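You operate a simulated robot arm through the tools that you are given. There is no shell and no other tool. Be economical: measure what you need, move in short steps, check, and stop when the job is done.

The job below is to be done with a simulated robot arm. You get a single attempt, and the scene is never put back.

TASK
Top the vial in the filler up to 15 ml with water, cap it and rack it.
Fine: the display tells what it holds; low blue rack; leave the dial on water, the slide at LOAD and the other vials alone.

It is judged by the outcome, as a careful person would: the job done as asked, and still so three seconds after it is handed in. It fails if anything else is knocked over, pushed out of place, dropped, spilled or broken. A push-on lid holds only when it is set on centred and level and pressed home; a screw cap is set on level and turned clockwise until tight.

THE ROBOT
A 6-joint arm with a two-finger parallel gripper, fixed in place. Base frame: the origin is at the foot of the arm, x ahead of it, y to its left, z up; the work surface is at about z = 75.9. Readings come in cm, degrees, newtons and seconds.
With the tool pointing down near the work surface it reaches from about 24 to 64 cm from the base axis. Its first joint turns from -66.0 to 66.0 degrees. Payload 2.7 kg.
The tool frame sits at the grasp point between the pads (the TCP): z along the fingers, y along the line on which they close. The tips reach 2.3 cm beyond it. Largest opening 9.4 cm; finger width 3.8, thickness 1; the body of the gripper, 5.4 by 9.6 cm, starts 3.9 cm behind the TCP.
Orientation is told as [roll, pitch, yaw] about the base's x, y, z axes, in that order, counted from this pose: with the fingers straight down and closing along the base's y, the tool's x points along the base's -x, its y along +y and its z along -z.

THE INTERFACE
- The arm moves only by the tool arm_command. Its argument "steps" is text: rows parted by semicolons, each of 7 numbers parted by spaces: the finger opening in cm, from 0 to 9.4, then the shift along the base's x, y, z in units of 20 mm (1.0 is 20 mm), then the turn, a rotation vector about the base's x, y, z in units of 4 degrees (1.0 is 4 degrees). In form: hand x y z ax ay az; .... A call has 1 to 10 rows; each row shifts and turns the commanded pose from where the row before left it. A call with a number of a shift or a turn outside -1 to 1 is refused whole. Each row takes 0.2 s and may step no farther than 5 cm and 8.6 degrees from the row before; otherwise, or with a gripper value out of range, the whole call is refused. Where a pose cannot be reached the arm comes as near as it can. A force on the tool above 80 N (or 10 N above the force at the start of the call, whichever is more), or a blocked arm, ends the call early, and 0.2 s more pass. Each finger travels about 4.5 cm/s and halts on what it meets, pressing with about 37 N; the grip force reading is that of the motor and also rises with nothing between the fingers. The clock runs only during rows and for 0.2 s after the last one: add rows that do not move to give the fingers time. It gives the time, the measured TCP pose, the force on the tool (base axes), the opening and the grip force at its end, in the units of the frame above (readings bear some noise).
- Cameras (640 x 400 px; columns grow to the right, rows downward): "scene" is fixed at [7.34, -42.12, 139.55]; the picture's right is [0.81, -0.59, 0.00], its down [-0.35, -0.48, -0.80] and it looks along [0.48, 0.65, -0.60] (base axes); focal length 294 px, centre (320, 200). "wrist" rides on the gripper at [8.6, 1.6, -7.4] in the tool frame; the picture's right is [-0.18, 0.98, 0.00], its down [-0.58, -0.11, -0.81] and it looks along [-0.79, -0.15, 0.59] (tool axes); focal length 243 px, centre (320, 200). There is no depth. A picture from a camera that has moved, and an enlarged one, comes with that camera's place and axes in the base frame and with its lens. The place of the scene camera against the robot may be out by one fixed shift of up to 1.8 cm in any direction.
- camera(camera): a new picture of that camera. The clock stands still meanwhile.
- zoom(camera, box): a new picture of the part [left, top, right, bottom] of that camera's present view, enlarged. The clock stands still meanwhile.
- sign_off(): hands the job in; it is judged then, once.

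Go step by step. Nothing tells you positions but the pictures and the camera data: compare them with the known pose of the tool, close in by small moves and look again before you grip or let go. The budget is 120 turns and 64 pictures, counting those below and the enlarged ones. Unless the task says otherwise, let go and move clear before handing in, and close with one line.

The tools are called after ">>>" as name(argument=value, ...) on one line, values as JSON. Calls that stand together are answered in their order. arm_command: Moves the arm, as the interface text tells. Its arguments: {"type":"object","properties":{"steps":{"type":"string"}},"required":["steps"]} The other tools are called the same way: camera (camera) takes a picture; zoom (camera, box) takes an enlarged picture of a part of a camera's view; sign_off () hands the job in.

At the start:

```text
time_s: 0.0
ee_pos: [39.18, 11.22, 121.37]
tool_rot: [0.0, 0.0, 0.0]
wrist_force: [0.7, 0.1, 0.6]
opening: 9.38
gripper_force: 0.1
```

scene: 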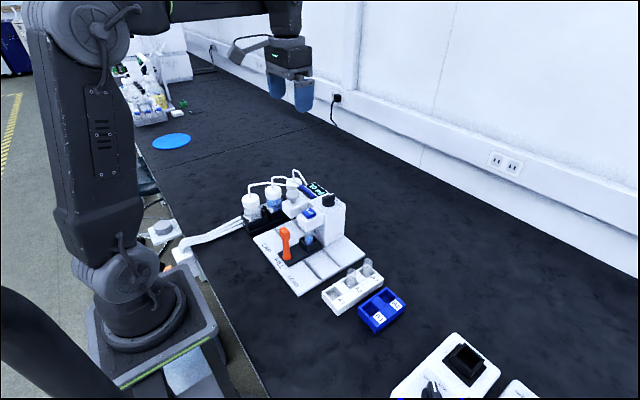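
wrist: 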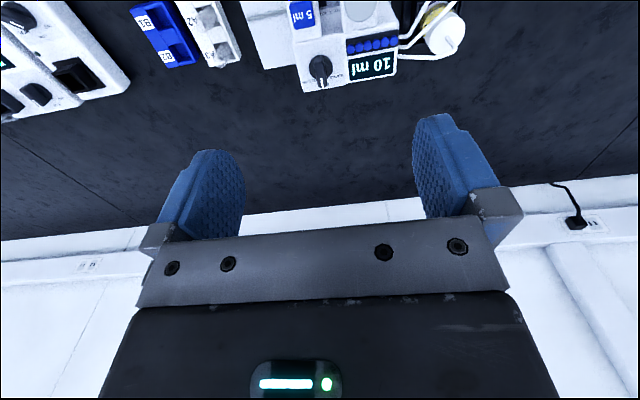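

I see a filler station with bottles, a slide, a display reading 10 ml, a white rack and a low blue rack. I'll zoom in to see the details.

>>> zoom(camera="scene", box=[230, 160, 390, 260])

>>> zoom(camera="scene", box=[250, 220, 410, 340])

>>> zoom(camera="wrist", box=[120, 0, 480, 110])

```text
4.00 times, centred on (310, 210) of scene
camera zoom: at [7.34, -42.12, 139.55], right [0.81, -0.59, 0.0], down [-0.35, -0.48, -0.8], along [0.48, 0.65, -0.6], focal length 1176 px, centre (360, 160)
```

zoom: 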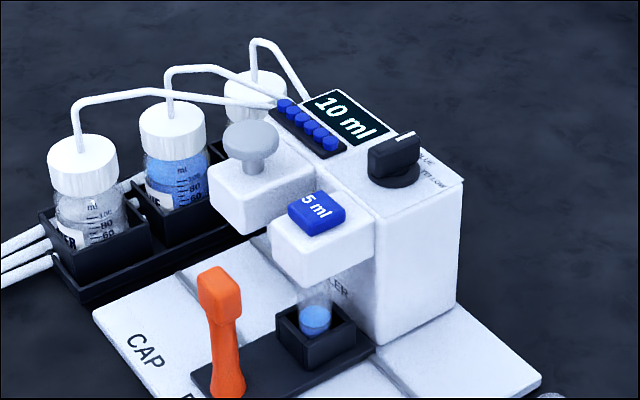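

```text
3.33 times, centred on (330, 280) of scene
camera zoom: at [7.34, -42.12, 139.55], right [0.81, -0.59, 0.0], down [-0.35, -0.48, -0.8], along [0.48, 0.65, -0.6], focal length 980 px, centre (287, -67)
```

zoom: 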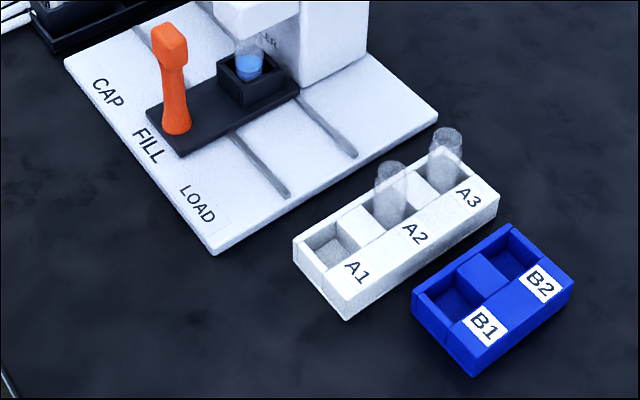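

```text
1.78 times, centred on (300, 55) of wrist
camera zoom: at [30.69, 12.92, 128.68], right [0.18, 0.98, 0.0], down [0.58, -0.11, 0.81], along [0.79, -0.15, -0.59], focal length 431 px, centre (356, 458)
```

zoom: 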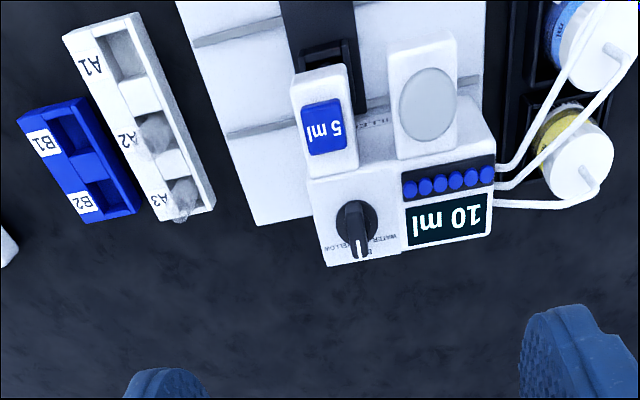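

The dial, display and 5 ml button sit on the filler head. The dial may not be on WATER, so I'll look closer at it.

>>> zoom(camera="wrist", box=[280, 40, 360, 100])

>>> zoom(camera="scene", box=[310, 180, 358, 210])

```text
6.67 times, centred on (320, 70) of wrist
camera zoom: at [30.69, 12.92, 128.68], right [0.18, 0.98, 0.0], down [0.58, -0.11, 0.81], along [0.79, -0.15, -0.59], focal length 1618 px, centre (320, 1067)
```

zoom: 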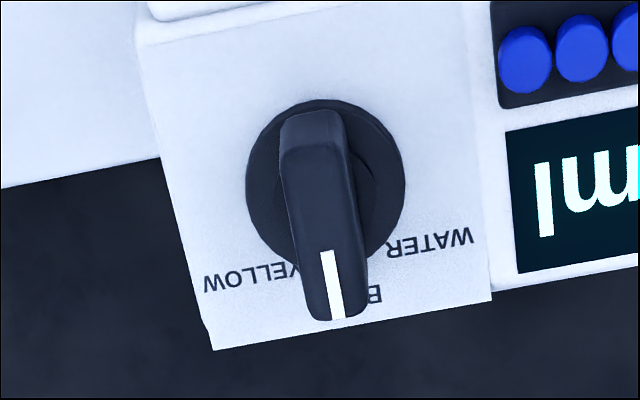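

```text
13.33 times, centred on (334, 195) of scene
camera zoom: at [7.34, -42.12, 139.55], right [0.81, -0.59, 0.0], down [-0.35, -0.48, -0.8], along [0.48, 0.65, -0.6], focal length 3918 px, centre (133, 267)
```

zoom: 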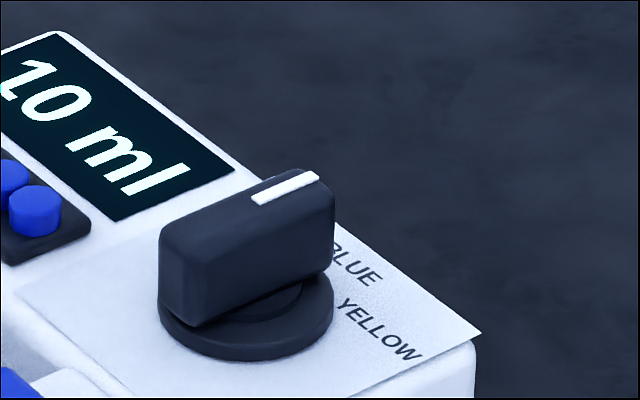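

The dial sits on BLUE, so it must be turned to WATER (about +45° CCW) before dispensing. I'll move above the dial for a closer look.

>>> arm_command(steps="4.5 0.49 -0.08 -0.9 0 0 0;4.5 0.49 -0.08 -0.9 0 0 0;4.5 0.49 -0.08 -0.9 0 0 0;4.5 0.49 -0.08 -0.9 0 0 0;4.5 0.49 -0.08 -0.9 0 0 0;4.5 0.49 -0.08 -0.9 0 0 0;4.5 0.49 -0.08 -0.9 0 0 0;4.5 0.49 -0.08 -0.9 0 0 0;4.5 0.49 -0.08 -0.9 0 0 0")

>>> camera(camera="wrist")

>>> zoom(camera="scene", box=[230, 120, 390, 220])

```text
time_s: 2.0
ee_pos: [48.02, 9.85, 104.97]
tool_rot: [0.1, 0.1, 0.1]
wrist_force: [-0.6, -0.6, 0.9]
opening: 4.53
gripper_force: 0.0
```

```text
56 pictures are left
camera wrist: at [39.48, 11.43, 112.42], right [0.18, 0.98, 0.0], down [0.58, -0.11, 0.81], along [0.79, -0.15, -0.59], focal length 243 px, centre (320, 200)
```

wrist: 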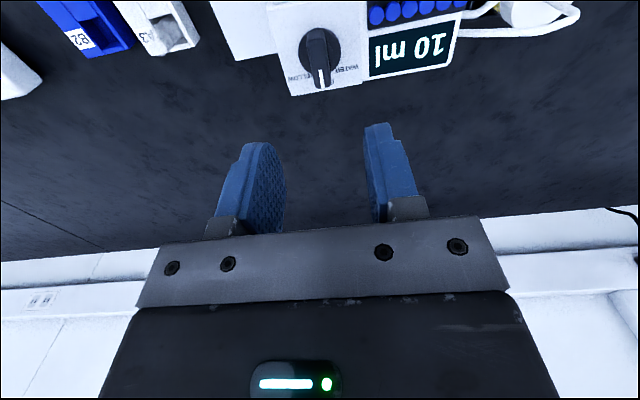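

```text
4.00 times, centred on (310, 170) of scene
camera zoom: at [7.34, -42.12, 139.55], right [0.81, -0.59, 0.0], down [-0.35, -0.48, -0.8], along [0.48, 0.65, -0.6], focal length 1176 px, centre (360, 320)
```

zoom: 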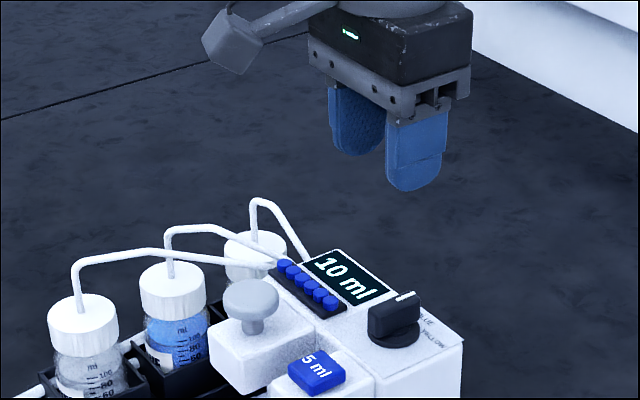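

The dial looks to be near (48.5, 9.8), with the top at z≈91–92. I'll descend closer above it and look again.

>>> arm_command(steps="4.5 0.06 0 -0.8 0 0 0;4.5 0.06 0 -0.8 0 0 0;4.5 0.06 0 -0.8 0 0 0;4.5 0.06 0 -0.8 0 0 0;4.5 0.06 0 -0.8 0 0 0")

>>> camera(camera="wrist")

>>> zoom(camera="scene", box=[280, 150, 376, 210])

```text
time_s: 3.2
ee_pos: [48.6, 9.86, 96.96]
tool_rot: [0.1, -0.1, 0.0]
wrist_force: [0.5, 0.0, -0.3]
opening: 4.49
gripper_force: 0.1
```

```text
54 pictures are left
camera wrist: at [40.11, 11.5, 104.4], right [0.18, 0.98, 0.0], down [0.58, -0.11, 0.81], along [0.79, -0.15, -0.59], focal length 243 px, centre (320, 200)
```

wrist: 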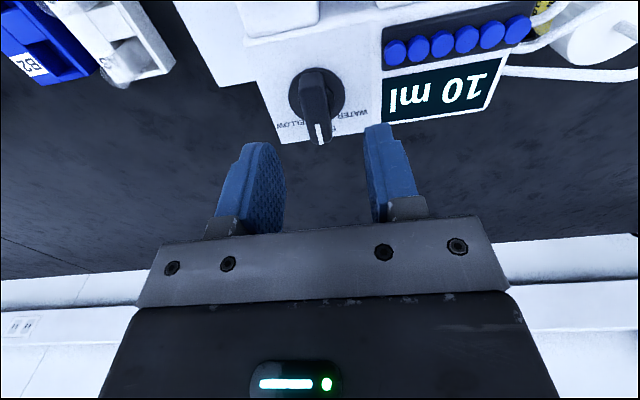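

```text
6.67 times, centred on (328, 180) of scene
camera zoom: at [7.34, -42.12, 139.55], right [0.81, -0.59, 0.0], down [-0.35, -0.48, -0.8], along [0.48, 0.65, -0.6], focal length 1959 px, centre (267, 333)
```

zoom: 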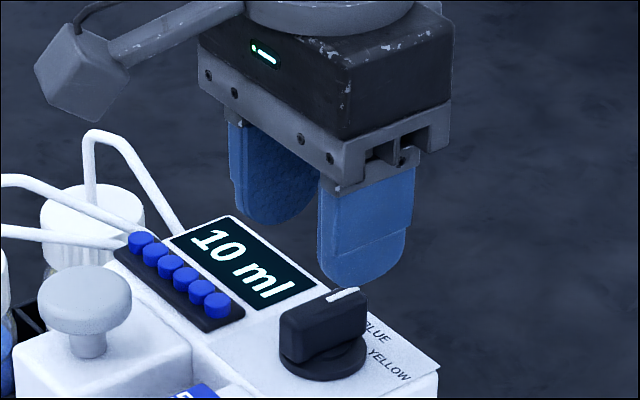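

The dial's centre is at about (48.0, 9.85), with its base at z≈90.7. I'll line up, descend around the handle and close on it.

>>> arm_command(steps="4 -0.3 0 0 0 0 0;4 0 0 -0.6 0 0 0;4 0 0 -0.6 0 0 0;4 0 0 -0.4 0 0 0")

>>> zoom(camera="scene", box=[280, 150, 376, 210])

>>> zoom(camera="wrist", box=[200, 20, 440, 240])

```text
time_s: 4.2
ee_pos: [48.11, 9.81, 93.82]
tool_rot: [0.0, 0.0, 0.2]
wrist_force: [0.4, 0.9, -0.1]
opening: 3.98
gripper_force: 0.1
```

```text
6.67 times, centred on (328, 180) of scene
camera zoom: at [7.34, -42.12, 139.55], right [0.81, -0.59, 0.0], down [-0.35, -0.48, -0.8], along [0.48, 0.65, -0.6], focal length 1959 px, centre (267, 333)
```

zoom: 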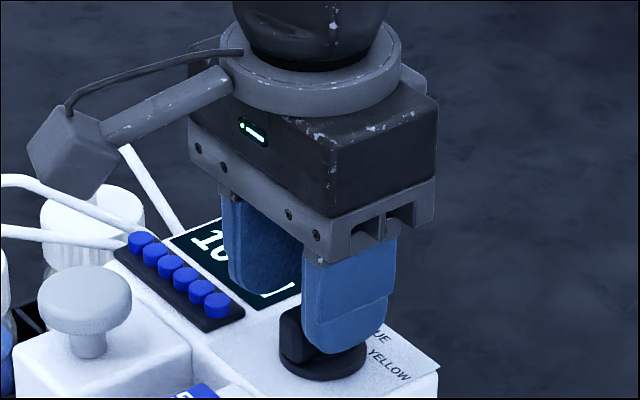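

```text
1.82 times, centred on (320, 130) of wrist
camera zoom: at [39.52, 11.47, 101.23], right [0.18, 0.98, 0.0], down [0.58, -0.11, 0.81], along [0.79, -0.15, -0.59], focal length 441 px, centre (320, 327)
```

zoom: 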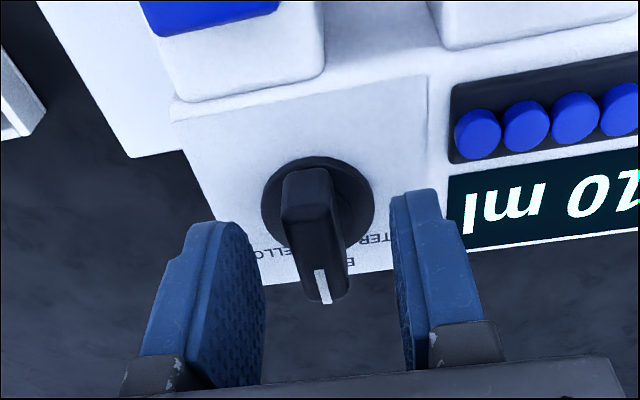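

The fingers straddle the dial handle. I'll nudge 4 mm back, lower slightly and close.

>>> arm_command(steps="4 -0.2 0 -0.05 0 0 0;0.5 0 0 0 0 0 0;0.5 0 0 0 0 0 0;0.5 0 0 0 0 0 0;0.5 0 0 0 0 0 0")

>>> zoom(camera="wrist", box=[200, 20, 440, 240])

```text
time_s: 5.4
ee_pos: [47.59, 9.64, 93.7]
tool_rot: [0.0, 0.2, -0.2]
wrist_force: [-0.6, -26.4, 1.5]
opening: 1.46
gripper_force: 45.1
```

```text
1.82 times, centred on (320, 130) of wrist
camera zoom: at [39.11, 11.29, 101.18], right [0.19, 0.98, 0.0], down [0.58, -0.11, 0.81], along [0.79, -0.15, -0.59], focal length 441 px, centre (320, 327)
```

zoom: 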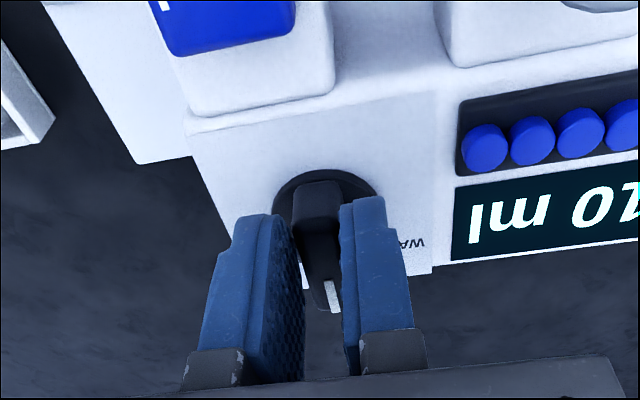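

I have the handle gripped. I'll relieve the side load and begin turning counter-clockwise toward WATER.

>>> arm_command(steps="0.5 -0.05 -0.09 0 0 0 0;0.5 0 0 0 0 0 0.8;0.5 0 0 0 0 0 0.8;0.5 0 0 0 0 0 0.8;0.5 0 0 0 0 0 0.8")

```text
time_s: 6.6
ee_pos: [47.68, 9.4, 93.81]
tool_rot: [-0.1, 0.0, 12.7]
wrist_force: [11.2, -29.3, -10.0]
opening: 1.46
gripper_force: 45.0
```

The turn is working, with some side load. I'll correct it and carry on.

>>> arm_command(steps="0.5 0.04 -0.12 0 0 0 0;0.5 0 0 0 0 0 0.8;0.5 0 0 0 0 0 0.8;0.5 0 0 0 0 0 0.8")

>>> zoom(camera="wrist", box=[200, 20, 440, 240])

>>> zoom(camera="scene", box=[280, 160, 376, 220])

```text
time_s: 7.6
ee_pos: [47.81, 9.08, 93.79]
tool_rot: [-0.1, 0.0, 22.5]
wrist_force: [13.0, -26.1, -9.6]
opening: 1.48
gripper_force: 44.8
```

```text
1.82 times, centred on (320, 130) of wrist
camera zoom: at [39.2, 7.4, 101.17], right [-0.2, 0.98, 0.0], down [0.58, 0.12, 0.81], along [0.79, 0.16, -0.59], focal length 441 px, centre (320, 327)
```

zoom: 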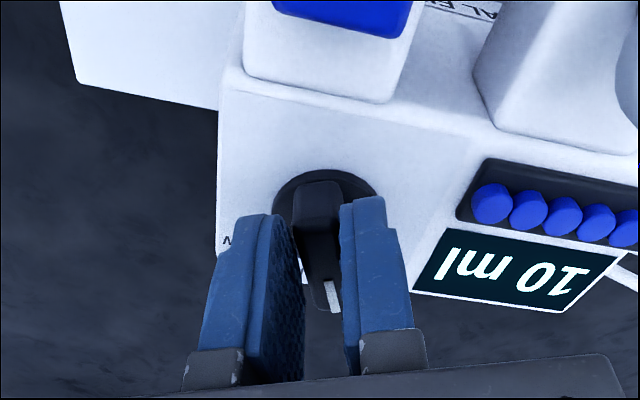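

```text
6.67 times, centred on (328, 190) of scene
camera zoom: at [7.38, -42.18, 139.53], right [0.81, -0.59, 0.0], down [-0.35, -0.48, -0.8], along [0.48, 0.65, -0.6], focal length 1959 px, centre (267, 267)
```

zoom: 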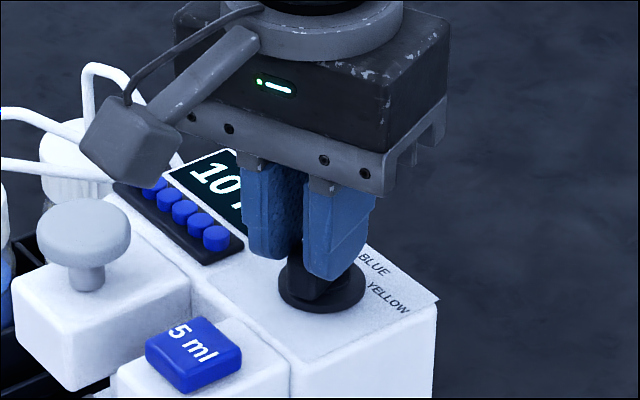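

The side load fits a pivot near (48.85, 9.6), so I'll follow an arc around it to about 47° and check.

>>> arm_command(steps="0.5 0.034 -0.045 0 0 0 0.88;0.5 0.034 -0.045 0 0 0 0.88;0.5 0.034 -0.045 0 0 0 0.88;0.5 0.034 -0.045 0 0 0 0.88;0.5 0.034 -0.045 0 0 0 0.88;0.5 0.034 -0.045 0 0 0 0.88;0.5 0.034 -0.045 0 0 0 0.88")

>>> zoom(camera="scene", box=[280, 160, 376, 220])

```text
time_s: 9.2
ee_pos: [48.07, 8.78, 93.68]
tool_rot: [0.1, 0.1, 47.1]
wrist_force: [-10.1, -17.8, 1.8]
opening: 1.49
gripper_force: 44.9
```

```text
6.67 times, centred on (328, 190) of scene
camera zoom: at [7.3, -42.16, 139.54], right [0.81, -0.59, 0.0], down [-0.35, -0.48, -0.8], along [0.48, 0.65, -0.6], focal length 1959 px, centre (267, 267)
```

zoom: 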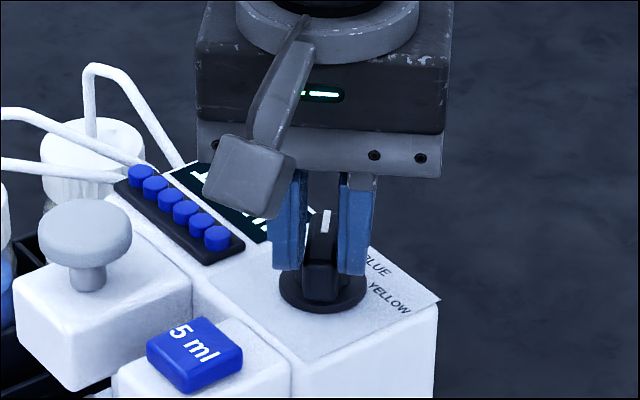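

The dial has turned to about 47°. I'll open, rise and check where it points.

>>> arm_command(steps="4 0 0 0 0 0 0;4 0 0 0 0 0 0;4 0 0 0 0 0 0;4 0 0 0.8 0 0 0;4 0 0 0.8 0 0 0;4 0 0 0.8 0 0 0;4 -0.8 -0.2 0.8 0 0 0;4 -0.8 -0.2 0.8 0 0 0")

>>> zoom(camera="wrist", box=[200, 0, 440, 150])

>>> zoom(camera="scene", box=[280, 160, 376, 220])

```text
time_s: 11.0
ee_pos: [44.82, 8.17, 101.67]
tool_rot: [0.0, 0.1, 47.0]
wrist_force: [0.0, -0.5, 0.7]
opening: 4.01
gripper_force: 0.1
```

```text
2.67 times, centred on (320, 75) of wrist
camera zoom: at [37.89, 2.87, 109.12], right [-0.59, 0.8, 0.0], down [0.48, 0.35, 0.81], along [0.65, 0.48, -0.59], focal length 647 px, centre (320, 533)
```

zoom: 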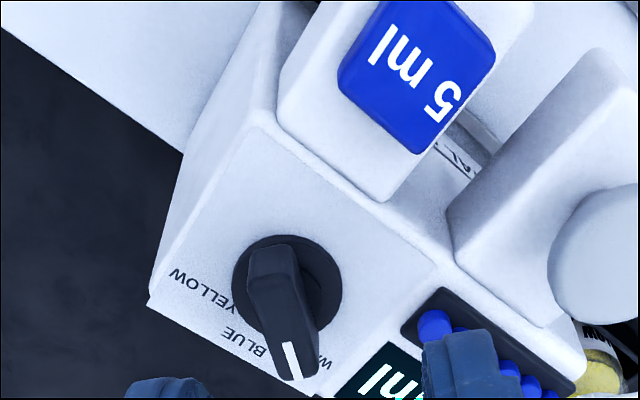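

```text
6.67 times, centred on (328, 190) of scene
camera zoom: at [7.34, -42.12, 139.55], right [0.81, -0.59, 0.0], down [-0.35, -0.48, -0.8], along [0.48, 0.65, -0.6], focal length 1959 px, centre (267, 267)
```

zoom: 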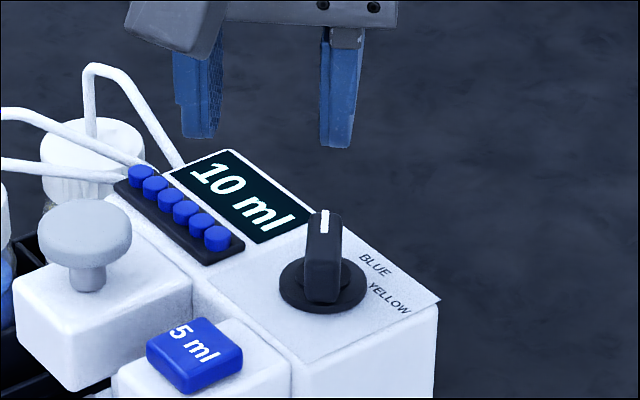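

The dial now points at WATER (about 47°, with the label at about 50°), and the display still says 10 ml. Next I'll straighten the hand, close the fingers and hover over the 5 ml button near (41.4, 8.25).

>>> arm_command(steps="0 -0.17 0 0 0 0 -1;0 -0.17 0 0 0 0 -1;0 -0.17 0 0 0 0 -1;0 -0.17 0 0 0 0 -1;0 -0.17 0 0 0 0 -1;0 -0.17 0 0 0 0 -1;0 -0.17 0 0 0 0 -1;0 -0.17 0 0 0 0 -1;0 -0.17 0 0 0 0 -1;0 -0.17 0 0 0 0 -1")

>>> arm_command(steps="0 0 0 -0.7 0 0 -0.87;0 0 0 -0.7 0 0 -0.87;0 0 0 -0.7 0 0 0")

>>> camera(camera="wrist")

>>> zoom(camera="scene", box=[250, 150, 378, 230])

```text
time_s: 13.2
ee_pos: [41.56, 7.84, 101.72]
tool_rot: [0.0, 0.0, 7.0]
wrist_force: [0.1, 0.8, 0.0]
opening: 0.02
gripper_force: 36.7
```

```text
time_s: 14.0
ee_pos: [41.51, 7.92, 97.5]
tool_rot: [0.0, 0.0, 0.0]
wrist_force: [-0.1, 0.2, 0.7]
opening: 0.02
gripper_force: 37.1
```

```text
44 pictures are left
camera wrist: at [32.94, 9.62, 104.97], right [0.18, 0.98, 0.0], down [0.58, -0.11, 0.81], along [0.79, -0.15, -0.59], focal length 243 px, centre (320, 200)
```

wrist: 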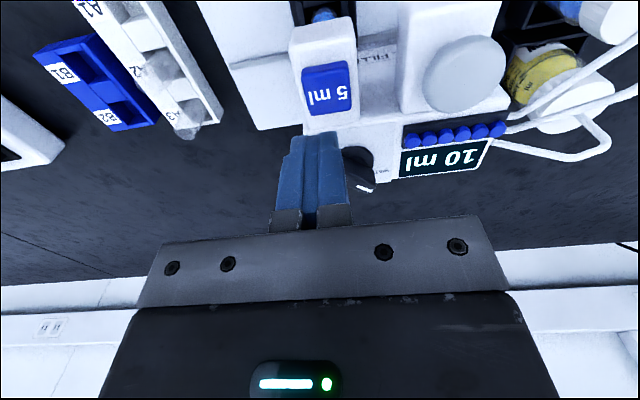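

```text
5.00 times, centred on (314, 190) of scene
camera zoom: at [7.34, -42.12, 139.55], right [0.81, -0.59, 0.0], down [-0.35, -0.48, -0.8], along [0.48, 0.65, -0.6], focal length 1469 px, centre (350, 250)
```

zoom: 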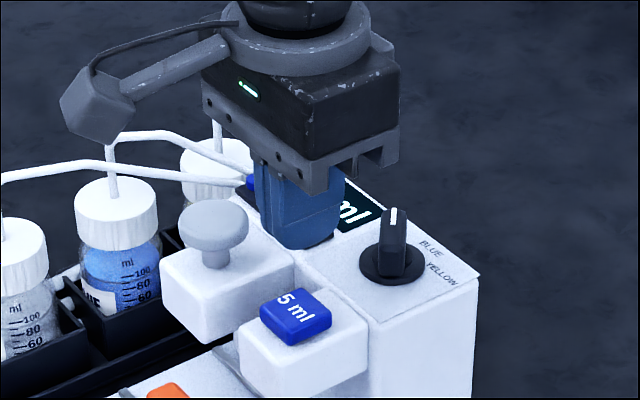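

The button is at about (41.4, 8.4, 90). I'll shift 5 mm left and go down toward it, slowly at the end.

>>> arm_command(steps="0 -0.03 0.24 0 0 0 0;0 0 0 -0.6 0 0 0;0 0 0 -0.6 0 0 0;0 0 0 -0.6 0 0 0")

>>> zoom(camera="scene", box=[250, 150, 378, 230])

```text
time_s: 15.0
ee_pos: [41.44, 8.45, 93.97]
tool_rot: [0.1, 0.0, 0.1]
wrist_force: [-0.9, 0.3, -0.1]
opening: 0.0
gripper_force: 36.5
```

```text
5.00 times, centred on (314, 190) of scene
camera zoom: at [7.34, -42.12, 139.55], right [0.81, -0.59, 0.0], down [-0.35, -0.48, -0.8], along [0.48, 0.65, -0.6], focal length 1469 px, centre (350, 250)
```

zoom: 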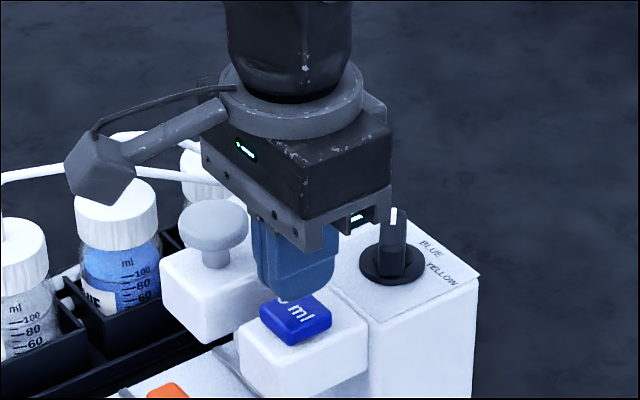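

I'm aligned above the button with about 1.5 cm to go. I'll ease down now.

>>> arm_command(steps="0 0 0 -0.3 0 0 0;0 0 0 -0.3 0 0 0;0 0 0 -0.1 0 0 0;0 0 0 -0.1 0 0 0")

```text
time_s: 16.0
ee_pos: [41.41, 8.49, 92.38]
tool_rot: [0.0, 0.0, 0.2]
wrist_force: [-0.3, 0.8, 1.6]
opening: 0.03
gripper_force: 37.5
```

>>> arm_command(steps="0 0 0 -0.1 0 0 0;0 0 0 -0.1 0 0 0")

>>> zoom(camera="scene", box=[250, 150, 378, 230])

```text
time_s: 16.6
ee_pos: [41.47, 8.36, 92.08]
tool_rot: [0.0, -0.1, 0.1]
wrist_force: [-0.8, 1.4, 8.2]
opening: 0.0
gripper_force: 37.8
```

```text
5.00 times, centred on (314, 190) of scene
camera zoom: at [7.32, -42.12, 139.55], right [0.81, -0.59, 0.0], down [-0.35, -0.48, -0.8], along [0.48, 0.65, -0.6], focal length 1469 px, centre (350, 250)
```

zoom: 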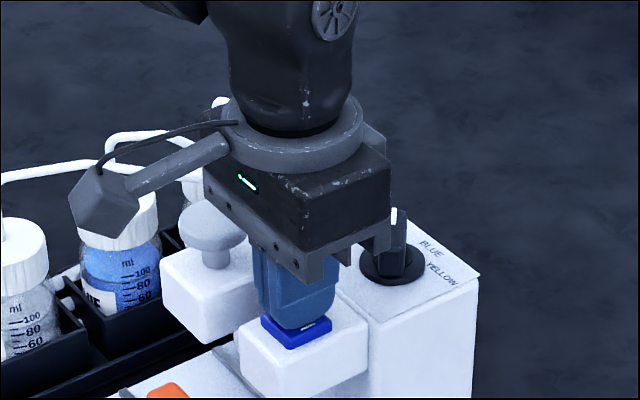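

I've touched the button (8 N). I'll press a bit more and then come up to read the display.

>>> arm_command(steps="0 0 0 -0.1 0 0 0;0 0 0 0 0 0 0")

>>> zoom(camera="wrist", box=[280, 30, 540, 190])

```text
time_s: 17.2
ee_pos: [41.51, 8.56, 91.91]
tool_rot: [0.0, -0.2, 0.1]
wrist_force: [-3.7, 2.5, 18.4]
opening: 0.0
gripper_force: 37.4
```

```text
2.46 times, centred on (410, 110) of wrist
camera zoom: at [32.9, 10.09, 99.27], right [0.18, 0.98, 0.0], down [0.58, -0.11, 0.81], along [0.79, -0.15, -0.59], focal length 597 px, centre (98, 422)
```

zoom: 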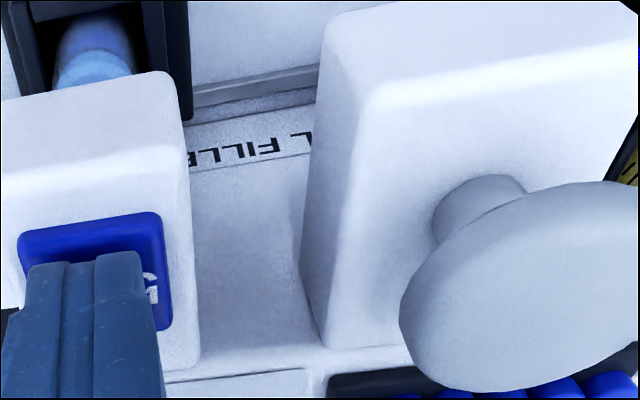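

I can't see the display from here. I'll press slightly deeper as one single press, then retract.

>>> arm_command(steps="0 0 0 -0.1 0 0 0;0 0 0 -0.1 0 0 0")

>>> arm_command(steps="0 0 0 0.4 0 0 0;0 0 0 0.8 0 0 0;0 0 0 0.8 0 0 0;0 0 0 0.8 0 0 0")

>>> zoom(camera="wrist", box=[280, 10, 540, 190])

```text
time_s: 17.8
ee_pos: [41.53, 8.45, 91.55]
tool_rot: [0.1, -0.3, 0.1]
wrist_force: [-7.5, 1.4, 35.5]
opening: 0.0
gripper_force: 36.8
```

```text
time_s: 18.8
ee_pos: [41.45, 8.47, 97.06]
tool_rot: [0.0, 0.1, 0.1]
wrist_force: [-0.4, -0.5, 0.1]
opening: 0.01
gripper_force: 37.1
```

```text
2.22 times, centred on (410, 100) of wrist
camera zoom: at [32.91, 10.07, 104.41], right [0.18, 0.98, 0.0], down [0.58, -0.11, 0.81], along [0.79, -0.15, -0.59], focal length 539 px, centre (120, 422)
```

zoom: 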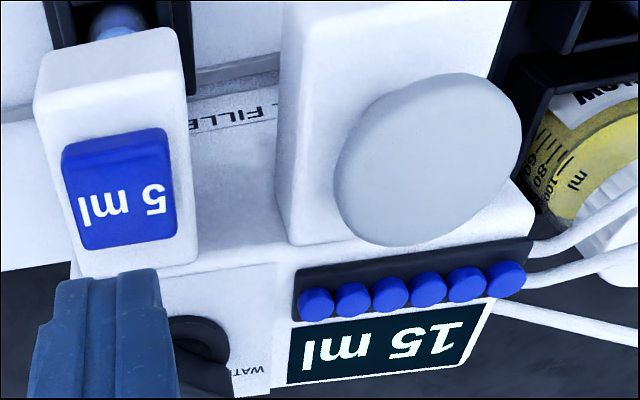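

The display reads 15 ml. Next comes the slide: I'll move the hand above the orange handle and look.

>>> arm_command(steps="0 -0.6 0 0.2 0 0 0;2 -0.6 0 0 0 0 0;4 -0.6 0 0 0 0 0;5 -0.6 0 0 0 0 0;5 -0.6 0 0 0 0 0;5 -0.6 0 0 0 0 0;5 -0.6 0 0 0 0 0")

>>> camera(camera="wrist")

>>> zoom(camera="scene", box=[220, 150, 380, 280])

```text
time_s: 20.4
ee_pos: [33.12, 8.42, 97.38]
tool_rot: [0.0, 0.0, 0.2]
wrist_force: [0.1, -0.6, 0.1]
opening: 4.99
gripper_force: 0.0
```

```text
38 pictures are left
camera wrist: at [24.51, 10.08, 104.79], right [0.18, 0.98, 0.0], down [0.58, -0.11, 0.81], along [0.79, -0.15, -0.59], focal length 243 px, centre (320, 200)
```

wrist: 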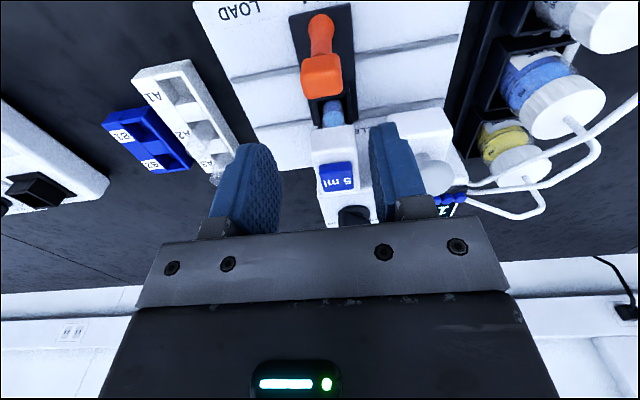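

```text
3.08 times, centred on (300, 215) of scene
camera zoom: at [7.34, -42.12, 139.55], right [0.81, -0.59, 0.0], down [-0.35, -0.48, -0.8], along [0.48, 0.65, -0.6], focal length 904 px, centre (382, 154)
```

zoom: 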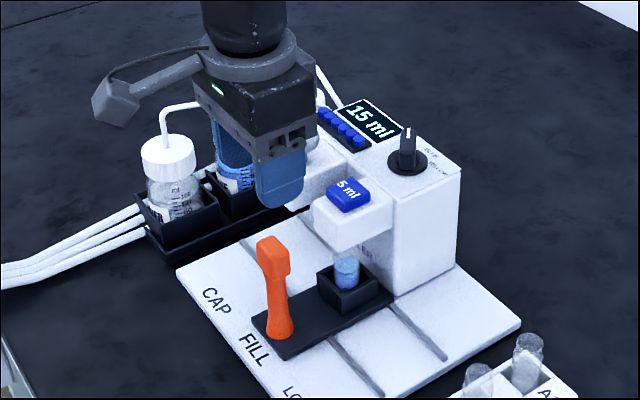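

The handle is at about (32.5, 8.65) with its top at z≈88.5. I'll descend with the fingers straddling it in y.

>>> arm_command(steps="5 -0.3 0.12 0 0 0 0;5 0 0 -0.9 0 0 0;5 0 0 -0.9 0 0 0;5 0 0 -0.9 0 0 0;5 0 0 -0.9 0 0 0")

>>> camera(camera="wrist")

>>> zoom(camera="scene", box=[220, 150, 380, 280])

```text
time_s: 21.6
ee_pos: [32.46, 8.63, 90.26]
tool_rot: [0.1, 0.0, 0.1]
wrist_force: [1.0, -0.1, 0.7]
opening: 4.98
gripper_force: 0.1
```

```text
36 pictures are left
camera wrist: at [23.95, 10.35, 97.56], right [0.18, 0.98, 0.0], down [0.58, -0.11, 0.81], along [0.79, -0.15, -0.59], focal length 243 px, centre (320, 200)
```

wrist: 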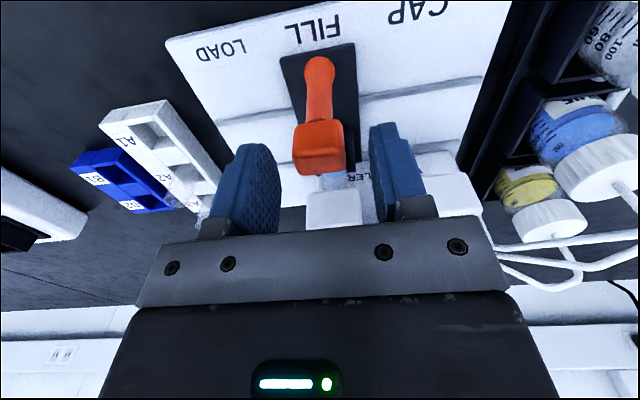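

```text
3.08 times, centred on (300, 215) of scene
camera zoom: at [7.34, -42.12, 139.55], right [0.81, -0.59, 0.0], down [-0.35, -0.48, -0.8], along [0.48, 0.65, -0.6], focal length 904 px, centre (382, 154)
```

zoom: 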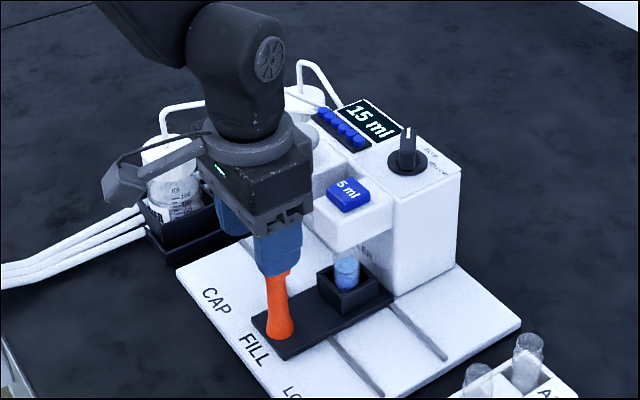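

The knob is centred between the fingers. I'll lower 3.6 cm and grip.

>>> arm_command(steps="5 0 0.04 -0.9 0 0 0;5 0 0 -0.9 0 0 0;1 0 0 0 0 0 0;1 0 0 0 0 0 0;1 0 0 0 0 0 0;1 0 0 0 0 0 0")

>>> zoom(camera="scene", box=[220, 150, 380, 280])

```text
time_s: 23.0
ee_pos: [32.45, 8.79, 86.63]
tool_rot: [0.0, -0.1, 0.0]
wrist_force: [0.0, -2.8, -4.8]
opening: 2.98
gripper_force: 45.5
```

```text
3.08 times, centred on (300, 215) of scene
camera zoom: at [7.34, -42.12, 139.55], right [0.81, -0.59, 0.0], down [-0.35, -0.48, -0.8], along [0.48, 0.65, -0.6], focal length 904 px, centre (382, 154)
```

zoom: 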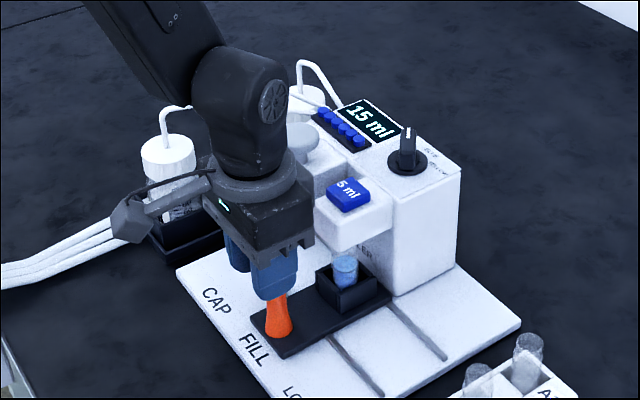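

I have the handle gripped with little load. I'll slide it gently toward CAP (+y).

>>> arm_command(steps="1 0 0.1 0 0 0 0;1 0 0.2 0 0 0 0;1 0 0.2 0 0 0 0;1 0 0.2 0 0 0 0;1 0 0.25 0 0 0 0;1 0 0.25 0 0 0 0;1 0 0.25 0 0 0 0;1 0 0.25 0 0 0 0;1 0 0.25 0 0 0 0;1 0 0.25 0 0 0 0")

>>> zoom(camera="scene", box=[220, 150, 380, 280])

```text
time_s: 25.2
ee_pos: [32.59, 13.2, 86.65]
tool_rot: [0.0, 0.0, 0.1]
wrist_force: [3.5, -0.7, 0.0]
opening: 3.0
gripper_force: 45.1
```

```text
3.08 times, centred on (300, 215) of scene
camera zoom: at [7.35, -42.12, 139.55], right [0.81, -0.59, 0.0], down [-0.35, -0.48, -0.8], along [0.48, 0.65, -0.6], focal length 904 px, centre (382, 154)
```

zoom: 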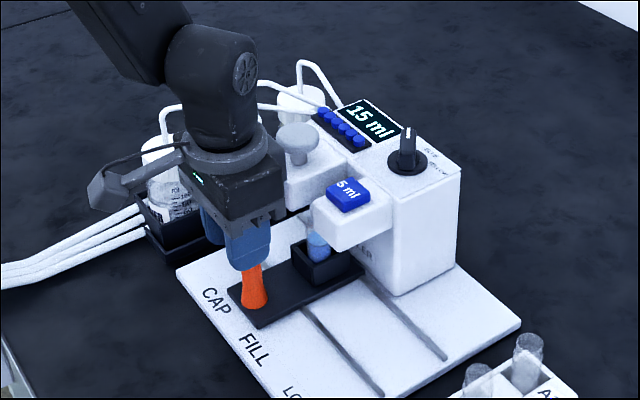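

The slide is moving freely, with about 2.5 cm to go. I'll continue slowly, watching for the stop.

>>> arm_command(steps="1 0 0.2 0 0 0 0;1 0 0.2 0 0 0 0;1 0 0.2 0 0 0 0;1 0 0.2 0 0 0 0;1 0 0.2 0 0 0 0;1 0 0.1 0 0 0 0")

>>> zoom(camera="scene", box=[220, 150, 380, 280])

>>> camera(camera="wrist")

```text
time_s: 26.6
ee_pos: [32.42, 15.36, 86.61]
tool_rot: [0.0, 0.0, 0.1]
wrist_force: [4.3, 0.4, -1.2]
opening: 2.98
gripper_force: 44.9
```

```text
3.08 times, centred on (300, 215) of scene
camera zoom: at [7.35, -42.12, 139.55], right [0.81, -0.59, 0.0], down [-0.35, -0.48, -0.8], along [0.48, 0.65, -0.6], focal length 904 px, centre (382, 154)
```

zoom: 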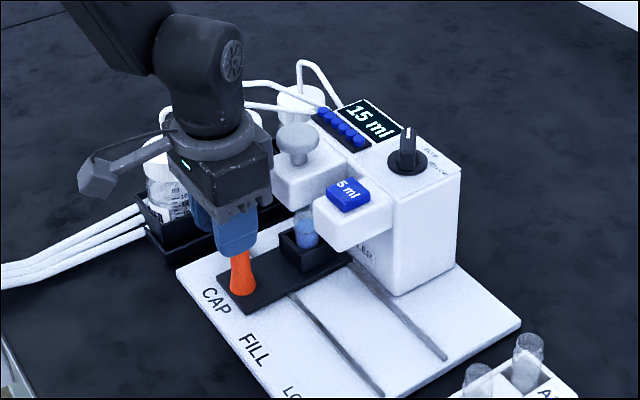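

```text
31 pictures are left
camera wrist: at [23.93, 17.01, 93.99], right [0.18, 0.98, 0.0], down [0.58, -0.11, 0.81], along [0.79, -0.15, -0.59], focal length 243 px, centre (320, 200)
```

wrist: 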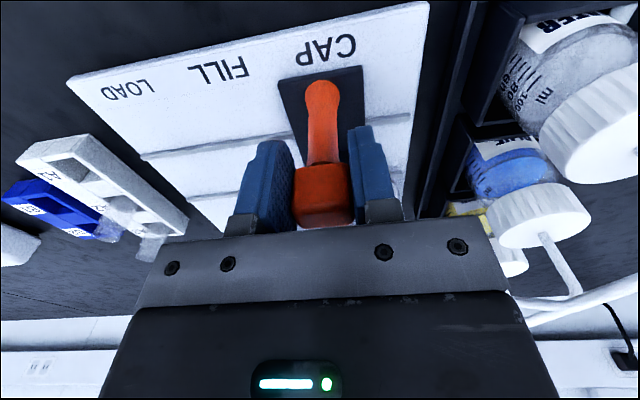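

The label pitch suggests CAP is near y≈15.8. I'll creep on, feeling for the stop.

>>> arm_command(steps="1 0 0.1 0 0 0 0;1 0 0.1 0 0 0 0;1 0 0 0 0 0 0")

```text
time_s: 27.4
ee_pos: [32.43, 15.8, 86.53]
tool_rot: [0.0, 0.0, 0.3]
wrist_force: [3.6, 2.0, -0.2]
opening: 2.97
gripper_force: 45.0
```

>>> arm_command(steps="1 0 0.1 0 0 0 0;1 0 0 0 0 0 0")

>>> zoom(camera="scene", box=[250, 170, 346, 250])

```text
time_s: 28.0
ee_pos: [32.46, 15.88, 86.61]
tool_rot: [-0.1, 0.1, 0.1]
wrist_force: [2.9, 0.5, 0.7]
opening: 3.0
gripper_force: 45.0
```

```text
5.00 times, centred on (298, 210) of scene
camera zoom: at [7.34, -42.12, 139.55], right [0.81, -0.59, 0.0], down [-0.35, -0.48, -0.8], along [0.48, 0.65, -0.6], focal length 1469 px, centre (430, 150)
```

zoom: 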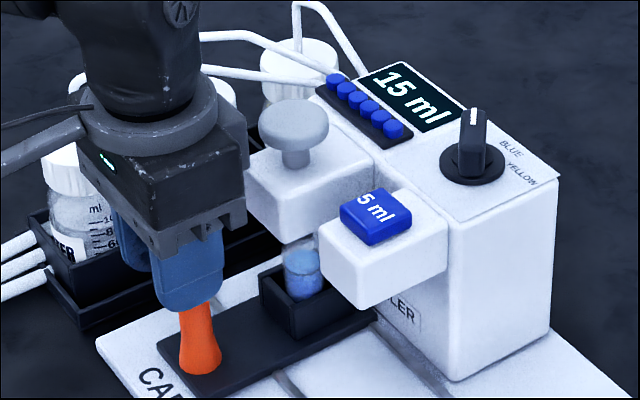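

The vial looks to be under the capper but I've felt no stop yet. I'll probe a few mm further.

>>> arm_command(steps="1 0 0.1 0 0 0 0;1 0 0 0 0 0 0")

>>> arm_command(steps="1 0 0.1 0 0 0 0;1 0 0 0 0 0 0")

```text
time_s: 28.6
ee_pos: [32.54, 15.94, 86.61]
tool_rot: [0.0, 0.0, 0.1]
wrist_force: [5.6, -20.1, 9.5]
opening: 2.98
gripper_force: 45.1
```

```text
time_s: 29.2
ee_pos: [32.44, 16.08, 86.49]
tool_rot: [-0.2, 0.1, -0.1]
wrist_force: [9.1, -43.9, 19.9]
opening: 3.01
gripper_force: 44.8
```

I've felt the end stop at y≈15.9, which is CAP. I'll relax the load, release and rise.

>>> arm_command(steps="1 0 -0.18 0 0 0 0;4.6 0 0 0 0 0 0;4.6 0 0 0 0 0 0;4.6 0 0 0 0 0 0;4.6 0 0 0.8 0 0 0;4.6 0 0 1 0 0 0;4.6 0 0 1 0 0 0;2 0 0 1 0 0 0;0 0 0 1 0 0 0;0 0 0 1 0 0 0")

>>> camera(camera="wrist")

>>> zoom(camera="scene", box=[240, 150, 368, 250])

```text
time_s: 31.4
ee_pos: [32.51, 15.94, 98.24]
tool_rot: [-0.1, 0.1, 0.0]
wrist_force: [0.9, 0.5, 0.3]
opening: 0.02
gripper_force: 25.4
```

```text
29 pictures are left
camera wrist: at [23.92, 17.63, 105.63], right [0.18, 0.98, 0.0], down [0.58, -0.11, 0.81], along [0.79, -0.15, -0.59], focal length 243 px, centre (320, 200)
```

wrist: 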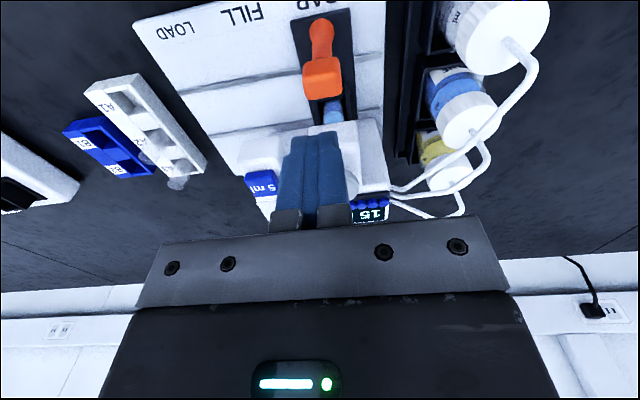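

```text
4.00 times, centred on (304, 200) of scene
camera zoom: at [7.34, -42.12, 139.55], right [0.81, -0.59, 0.0], down [-0.35, -0.48, -0.8], along [0.48, 0.65, -0.6], focal length 1176 px, centre (384, 200)
```

zoom: 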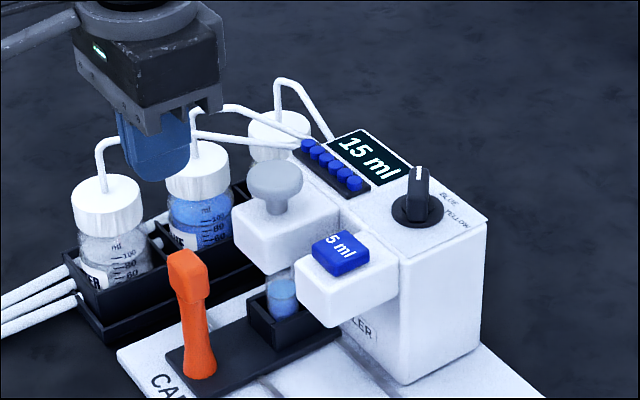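

The capper knob is at about (40.7, 15.6) with its top at z≈93.4. I'll hover above it with closed fingers.

>>> arm_command(steps="0 0.68 -0.03 0.1 0 0 0;0 0.68 -0.03 0 0 0 0;0 0.68 -0.03 0 0 0 0;0 0.68 -0.03 0 0 0 0;0 0.68 -0.03 0 0 0 0;0 0.68 -0.03 0 0 0 0")

>>> camera(camera="wrist")

>>> zoom(camera="scene", box=[240, 140, 368, 240])

```text
time_s: 32.8
ee_pos: [40.67, 15.57, 98.42]
tool_rot: [0.0, 0.0, 0.1]
wrist_force: [-0.1, 0.4, -0.2]
opening: 0.0
gripper_force: 36.7
```

```text
27 pictures are left
camera wrist: at [32.11, 17.25, 105.8], right [0.18, 0.98, 0.0], down [0.58, -0.11, 0.81], along [0.79, -0.15, -0.59], focal length 243 px, centre (320, 200)
```

wrist: 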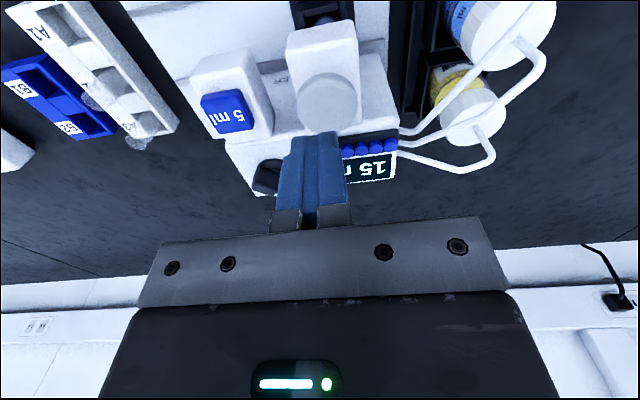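

```text
4.00 times, centred on (304, 190) of scene
camera zoom: at [7.34, -42.12, 139.55], right [0.81, -0.59, 0.0], down [-0.35, -0.48, -0.8], along [0.48, 0.65, -0.6], focal length 1176 px, centre (384, 240)
```

zoom: 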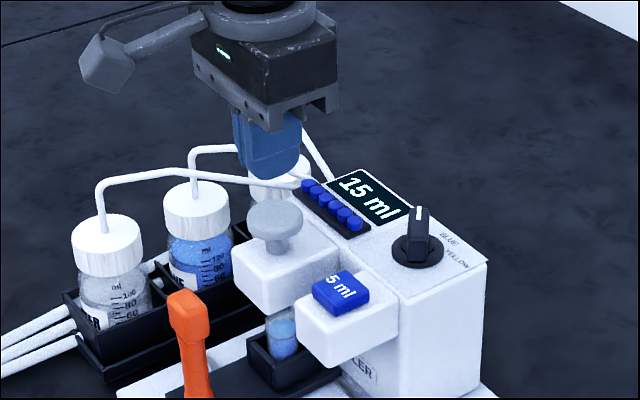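

The knob centre is at about (40.4, 15.8). I'll align and descend until contact.

>>> arm_command(steps="0 -0.1 0.1 0 0 0 0;0 0 0 -0.5 0 0 0;0 0 0 -0.5 0 0 0;0 0 0 -0.2 0 0 0")

>>> zoom(camera="scene", box=[240, 140, 368, 240])

>>> zoom(camera="wrist", box=[220, 20, 430, 200])

```text
time_s: 33.8
ee_pos: [40.54, 15.82, 95.99]
tool_rot: [0.0, 0.0, 0.2]
wrist_force: [-0.6, -0.1, -0.2]
opening: 0.01
gripper_force: 36.6
```

```text
4.00 times, centred on (304, 190) of scene
camera zoom: at [7.34, -42.12, 139.55], right [0.81, -0.59, 0.0], down [-0.35, -0.48, -0.8], along [0.48, 0.65, -0.6], focal length 1176 px, centre (384, 240)
```

zoom: 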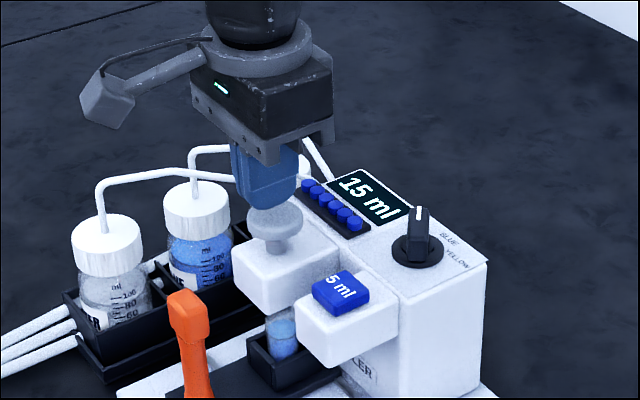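

```text
2.22 times, centred on (325, 110) of wrist
camera zoom: at [31.86, 17.46, 103.33], right [0.18, 0.98, 0.0], down [0.58, -0.11, 0.81], along [0.79, -0.15, -0.59], focal length 539 px, centre (309, 400)
```

zoom: 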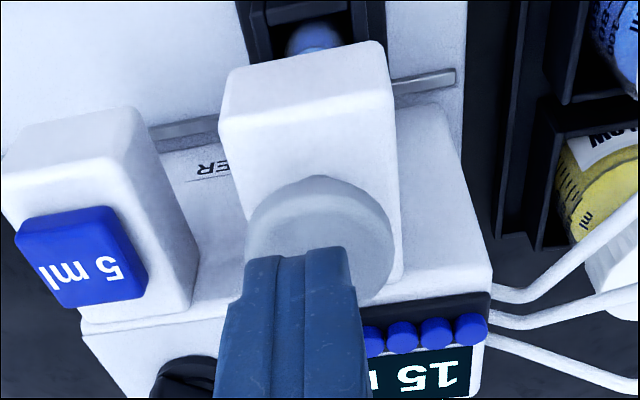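

I'm slightly off in y, so I'll shift 2 mm and ease down to contact.

>>> arm_command(steps="0 -0.05 0.1 0 0 0 0;0 0 0 -0.1 0 0 0;0 0 0 -0.1 0 0 0;0 0 0 -0.1 0 0 0;0 0 0 -0.1 0 0 0")

>>> arm_command(steps="0 0 0 -0.1 0 0 0;0 0 0 -0.1 0 0 0;0 0 0 -0.1 0 0 0")

```text
time_s: 35.0
ee_pos: [40.27, 16.01, 95.25]
tool_rot: [0.1, -0.1, 0.1]
wrist_force: [-0.2, 0.0, 0.5]
opening: 0.0
gripper_force: 37.3
```

```text
time_s: 35.8
ee_pos: [40.42, 16.14, 94.67]
tool_rot: [0.0, 0.1, 0.1]
wrist_force: [-0.4, -1.1, 2.6]
opening: 0.01
gripper_force: 37.2
```

>>> arm_command(steps="0 0 0 -0.1 0 0 0;0 0 0 -0.1 0 0 0;0 0 0 -0.1 0 0 0")

>>> zoom(camera="scene", box=[240, 140, 368, 240])

```text
time_s: 36.6
ee_pos: [40.4, 16.17, 93.98]
tool_rot: [0.1, 0.1, 0.1]
wrist_force: [-1.4, 0.2, 3.2]
opening: 0.0
gripper_force: 36.6
```

```text
4.00 times, centred on (304, 190) of scene
camera zoom: at [7.33, -42.12, 139.55], right [0.81, -0.59, 0.0], down [-0.35, -0.48, -0.8], along [0.48, 0.65, -0.6], focal length 1176 px, centre (384, 240)
```

zoom: 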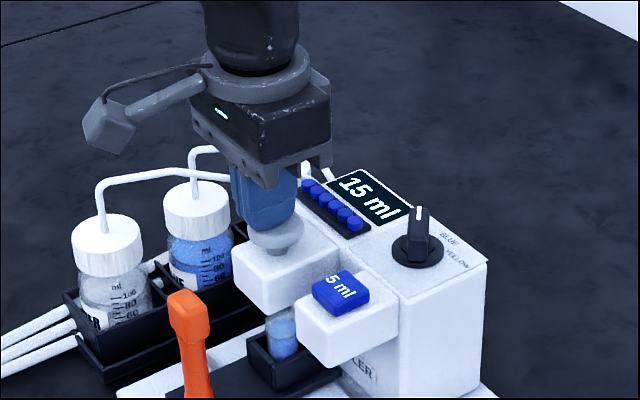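

The plunger is going down under my fingers. I'll keep pressing until it's firm.

>>> arm_command(steps="0 0 0 -0.1 0 0 0;0 0 0 -0.1 0 0 0;0 0 0 -0.1 0 0 0;0 0 0 -0.1 0 0 0")

>>> arm_command(steps="0 0 0 -0.1 0 0 0;0 0 0 -0.1 0 0 0")

```text
time_s: 37.6
ee_pos: [40.34, 16.09, 93.21]
tool_rot: [0.1, -0.1, 0.1]
wrist_force: [0.7, 2.4, 8.7]
opening: 0.02
gripper_force: 36.5
```

```text
time_s: 38.2
ee_pos: [40.32, 16.11, 93.05]
tool_rot: [0.1, -0.2, 0.1]
wrist_force: [-11.0, -4.3, 40.6]
opening: 0.0
gripper_force: 37.0
```

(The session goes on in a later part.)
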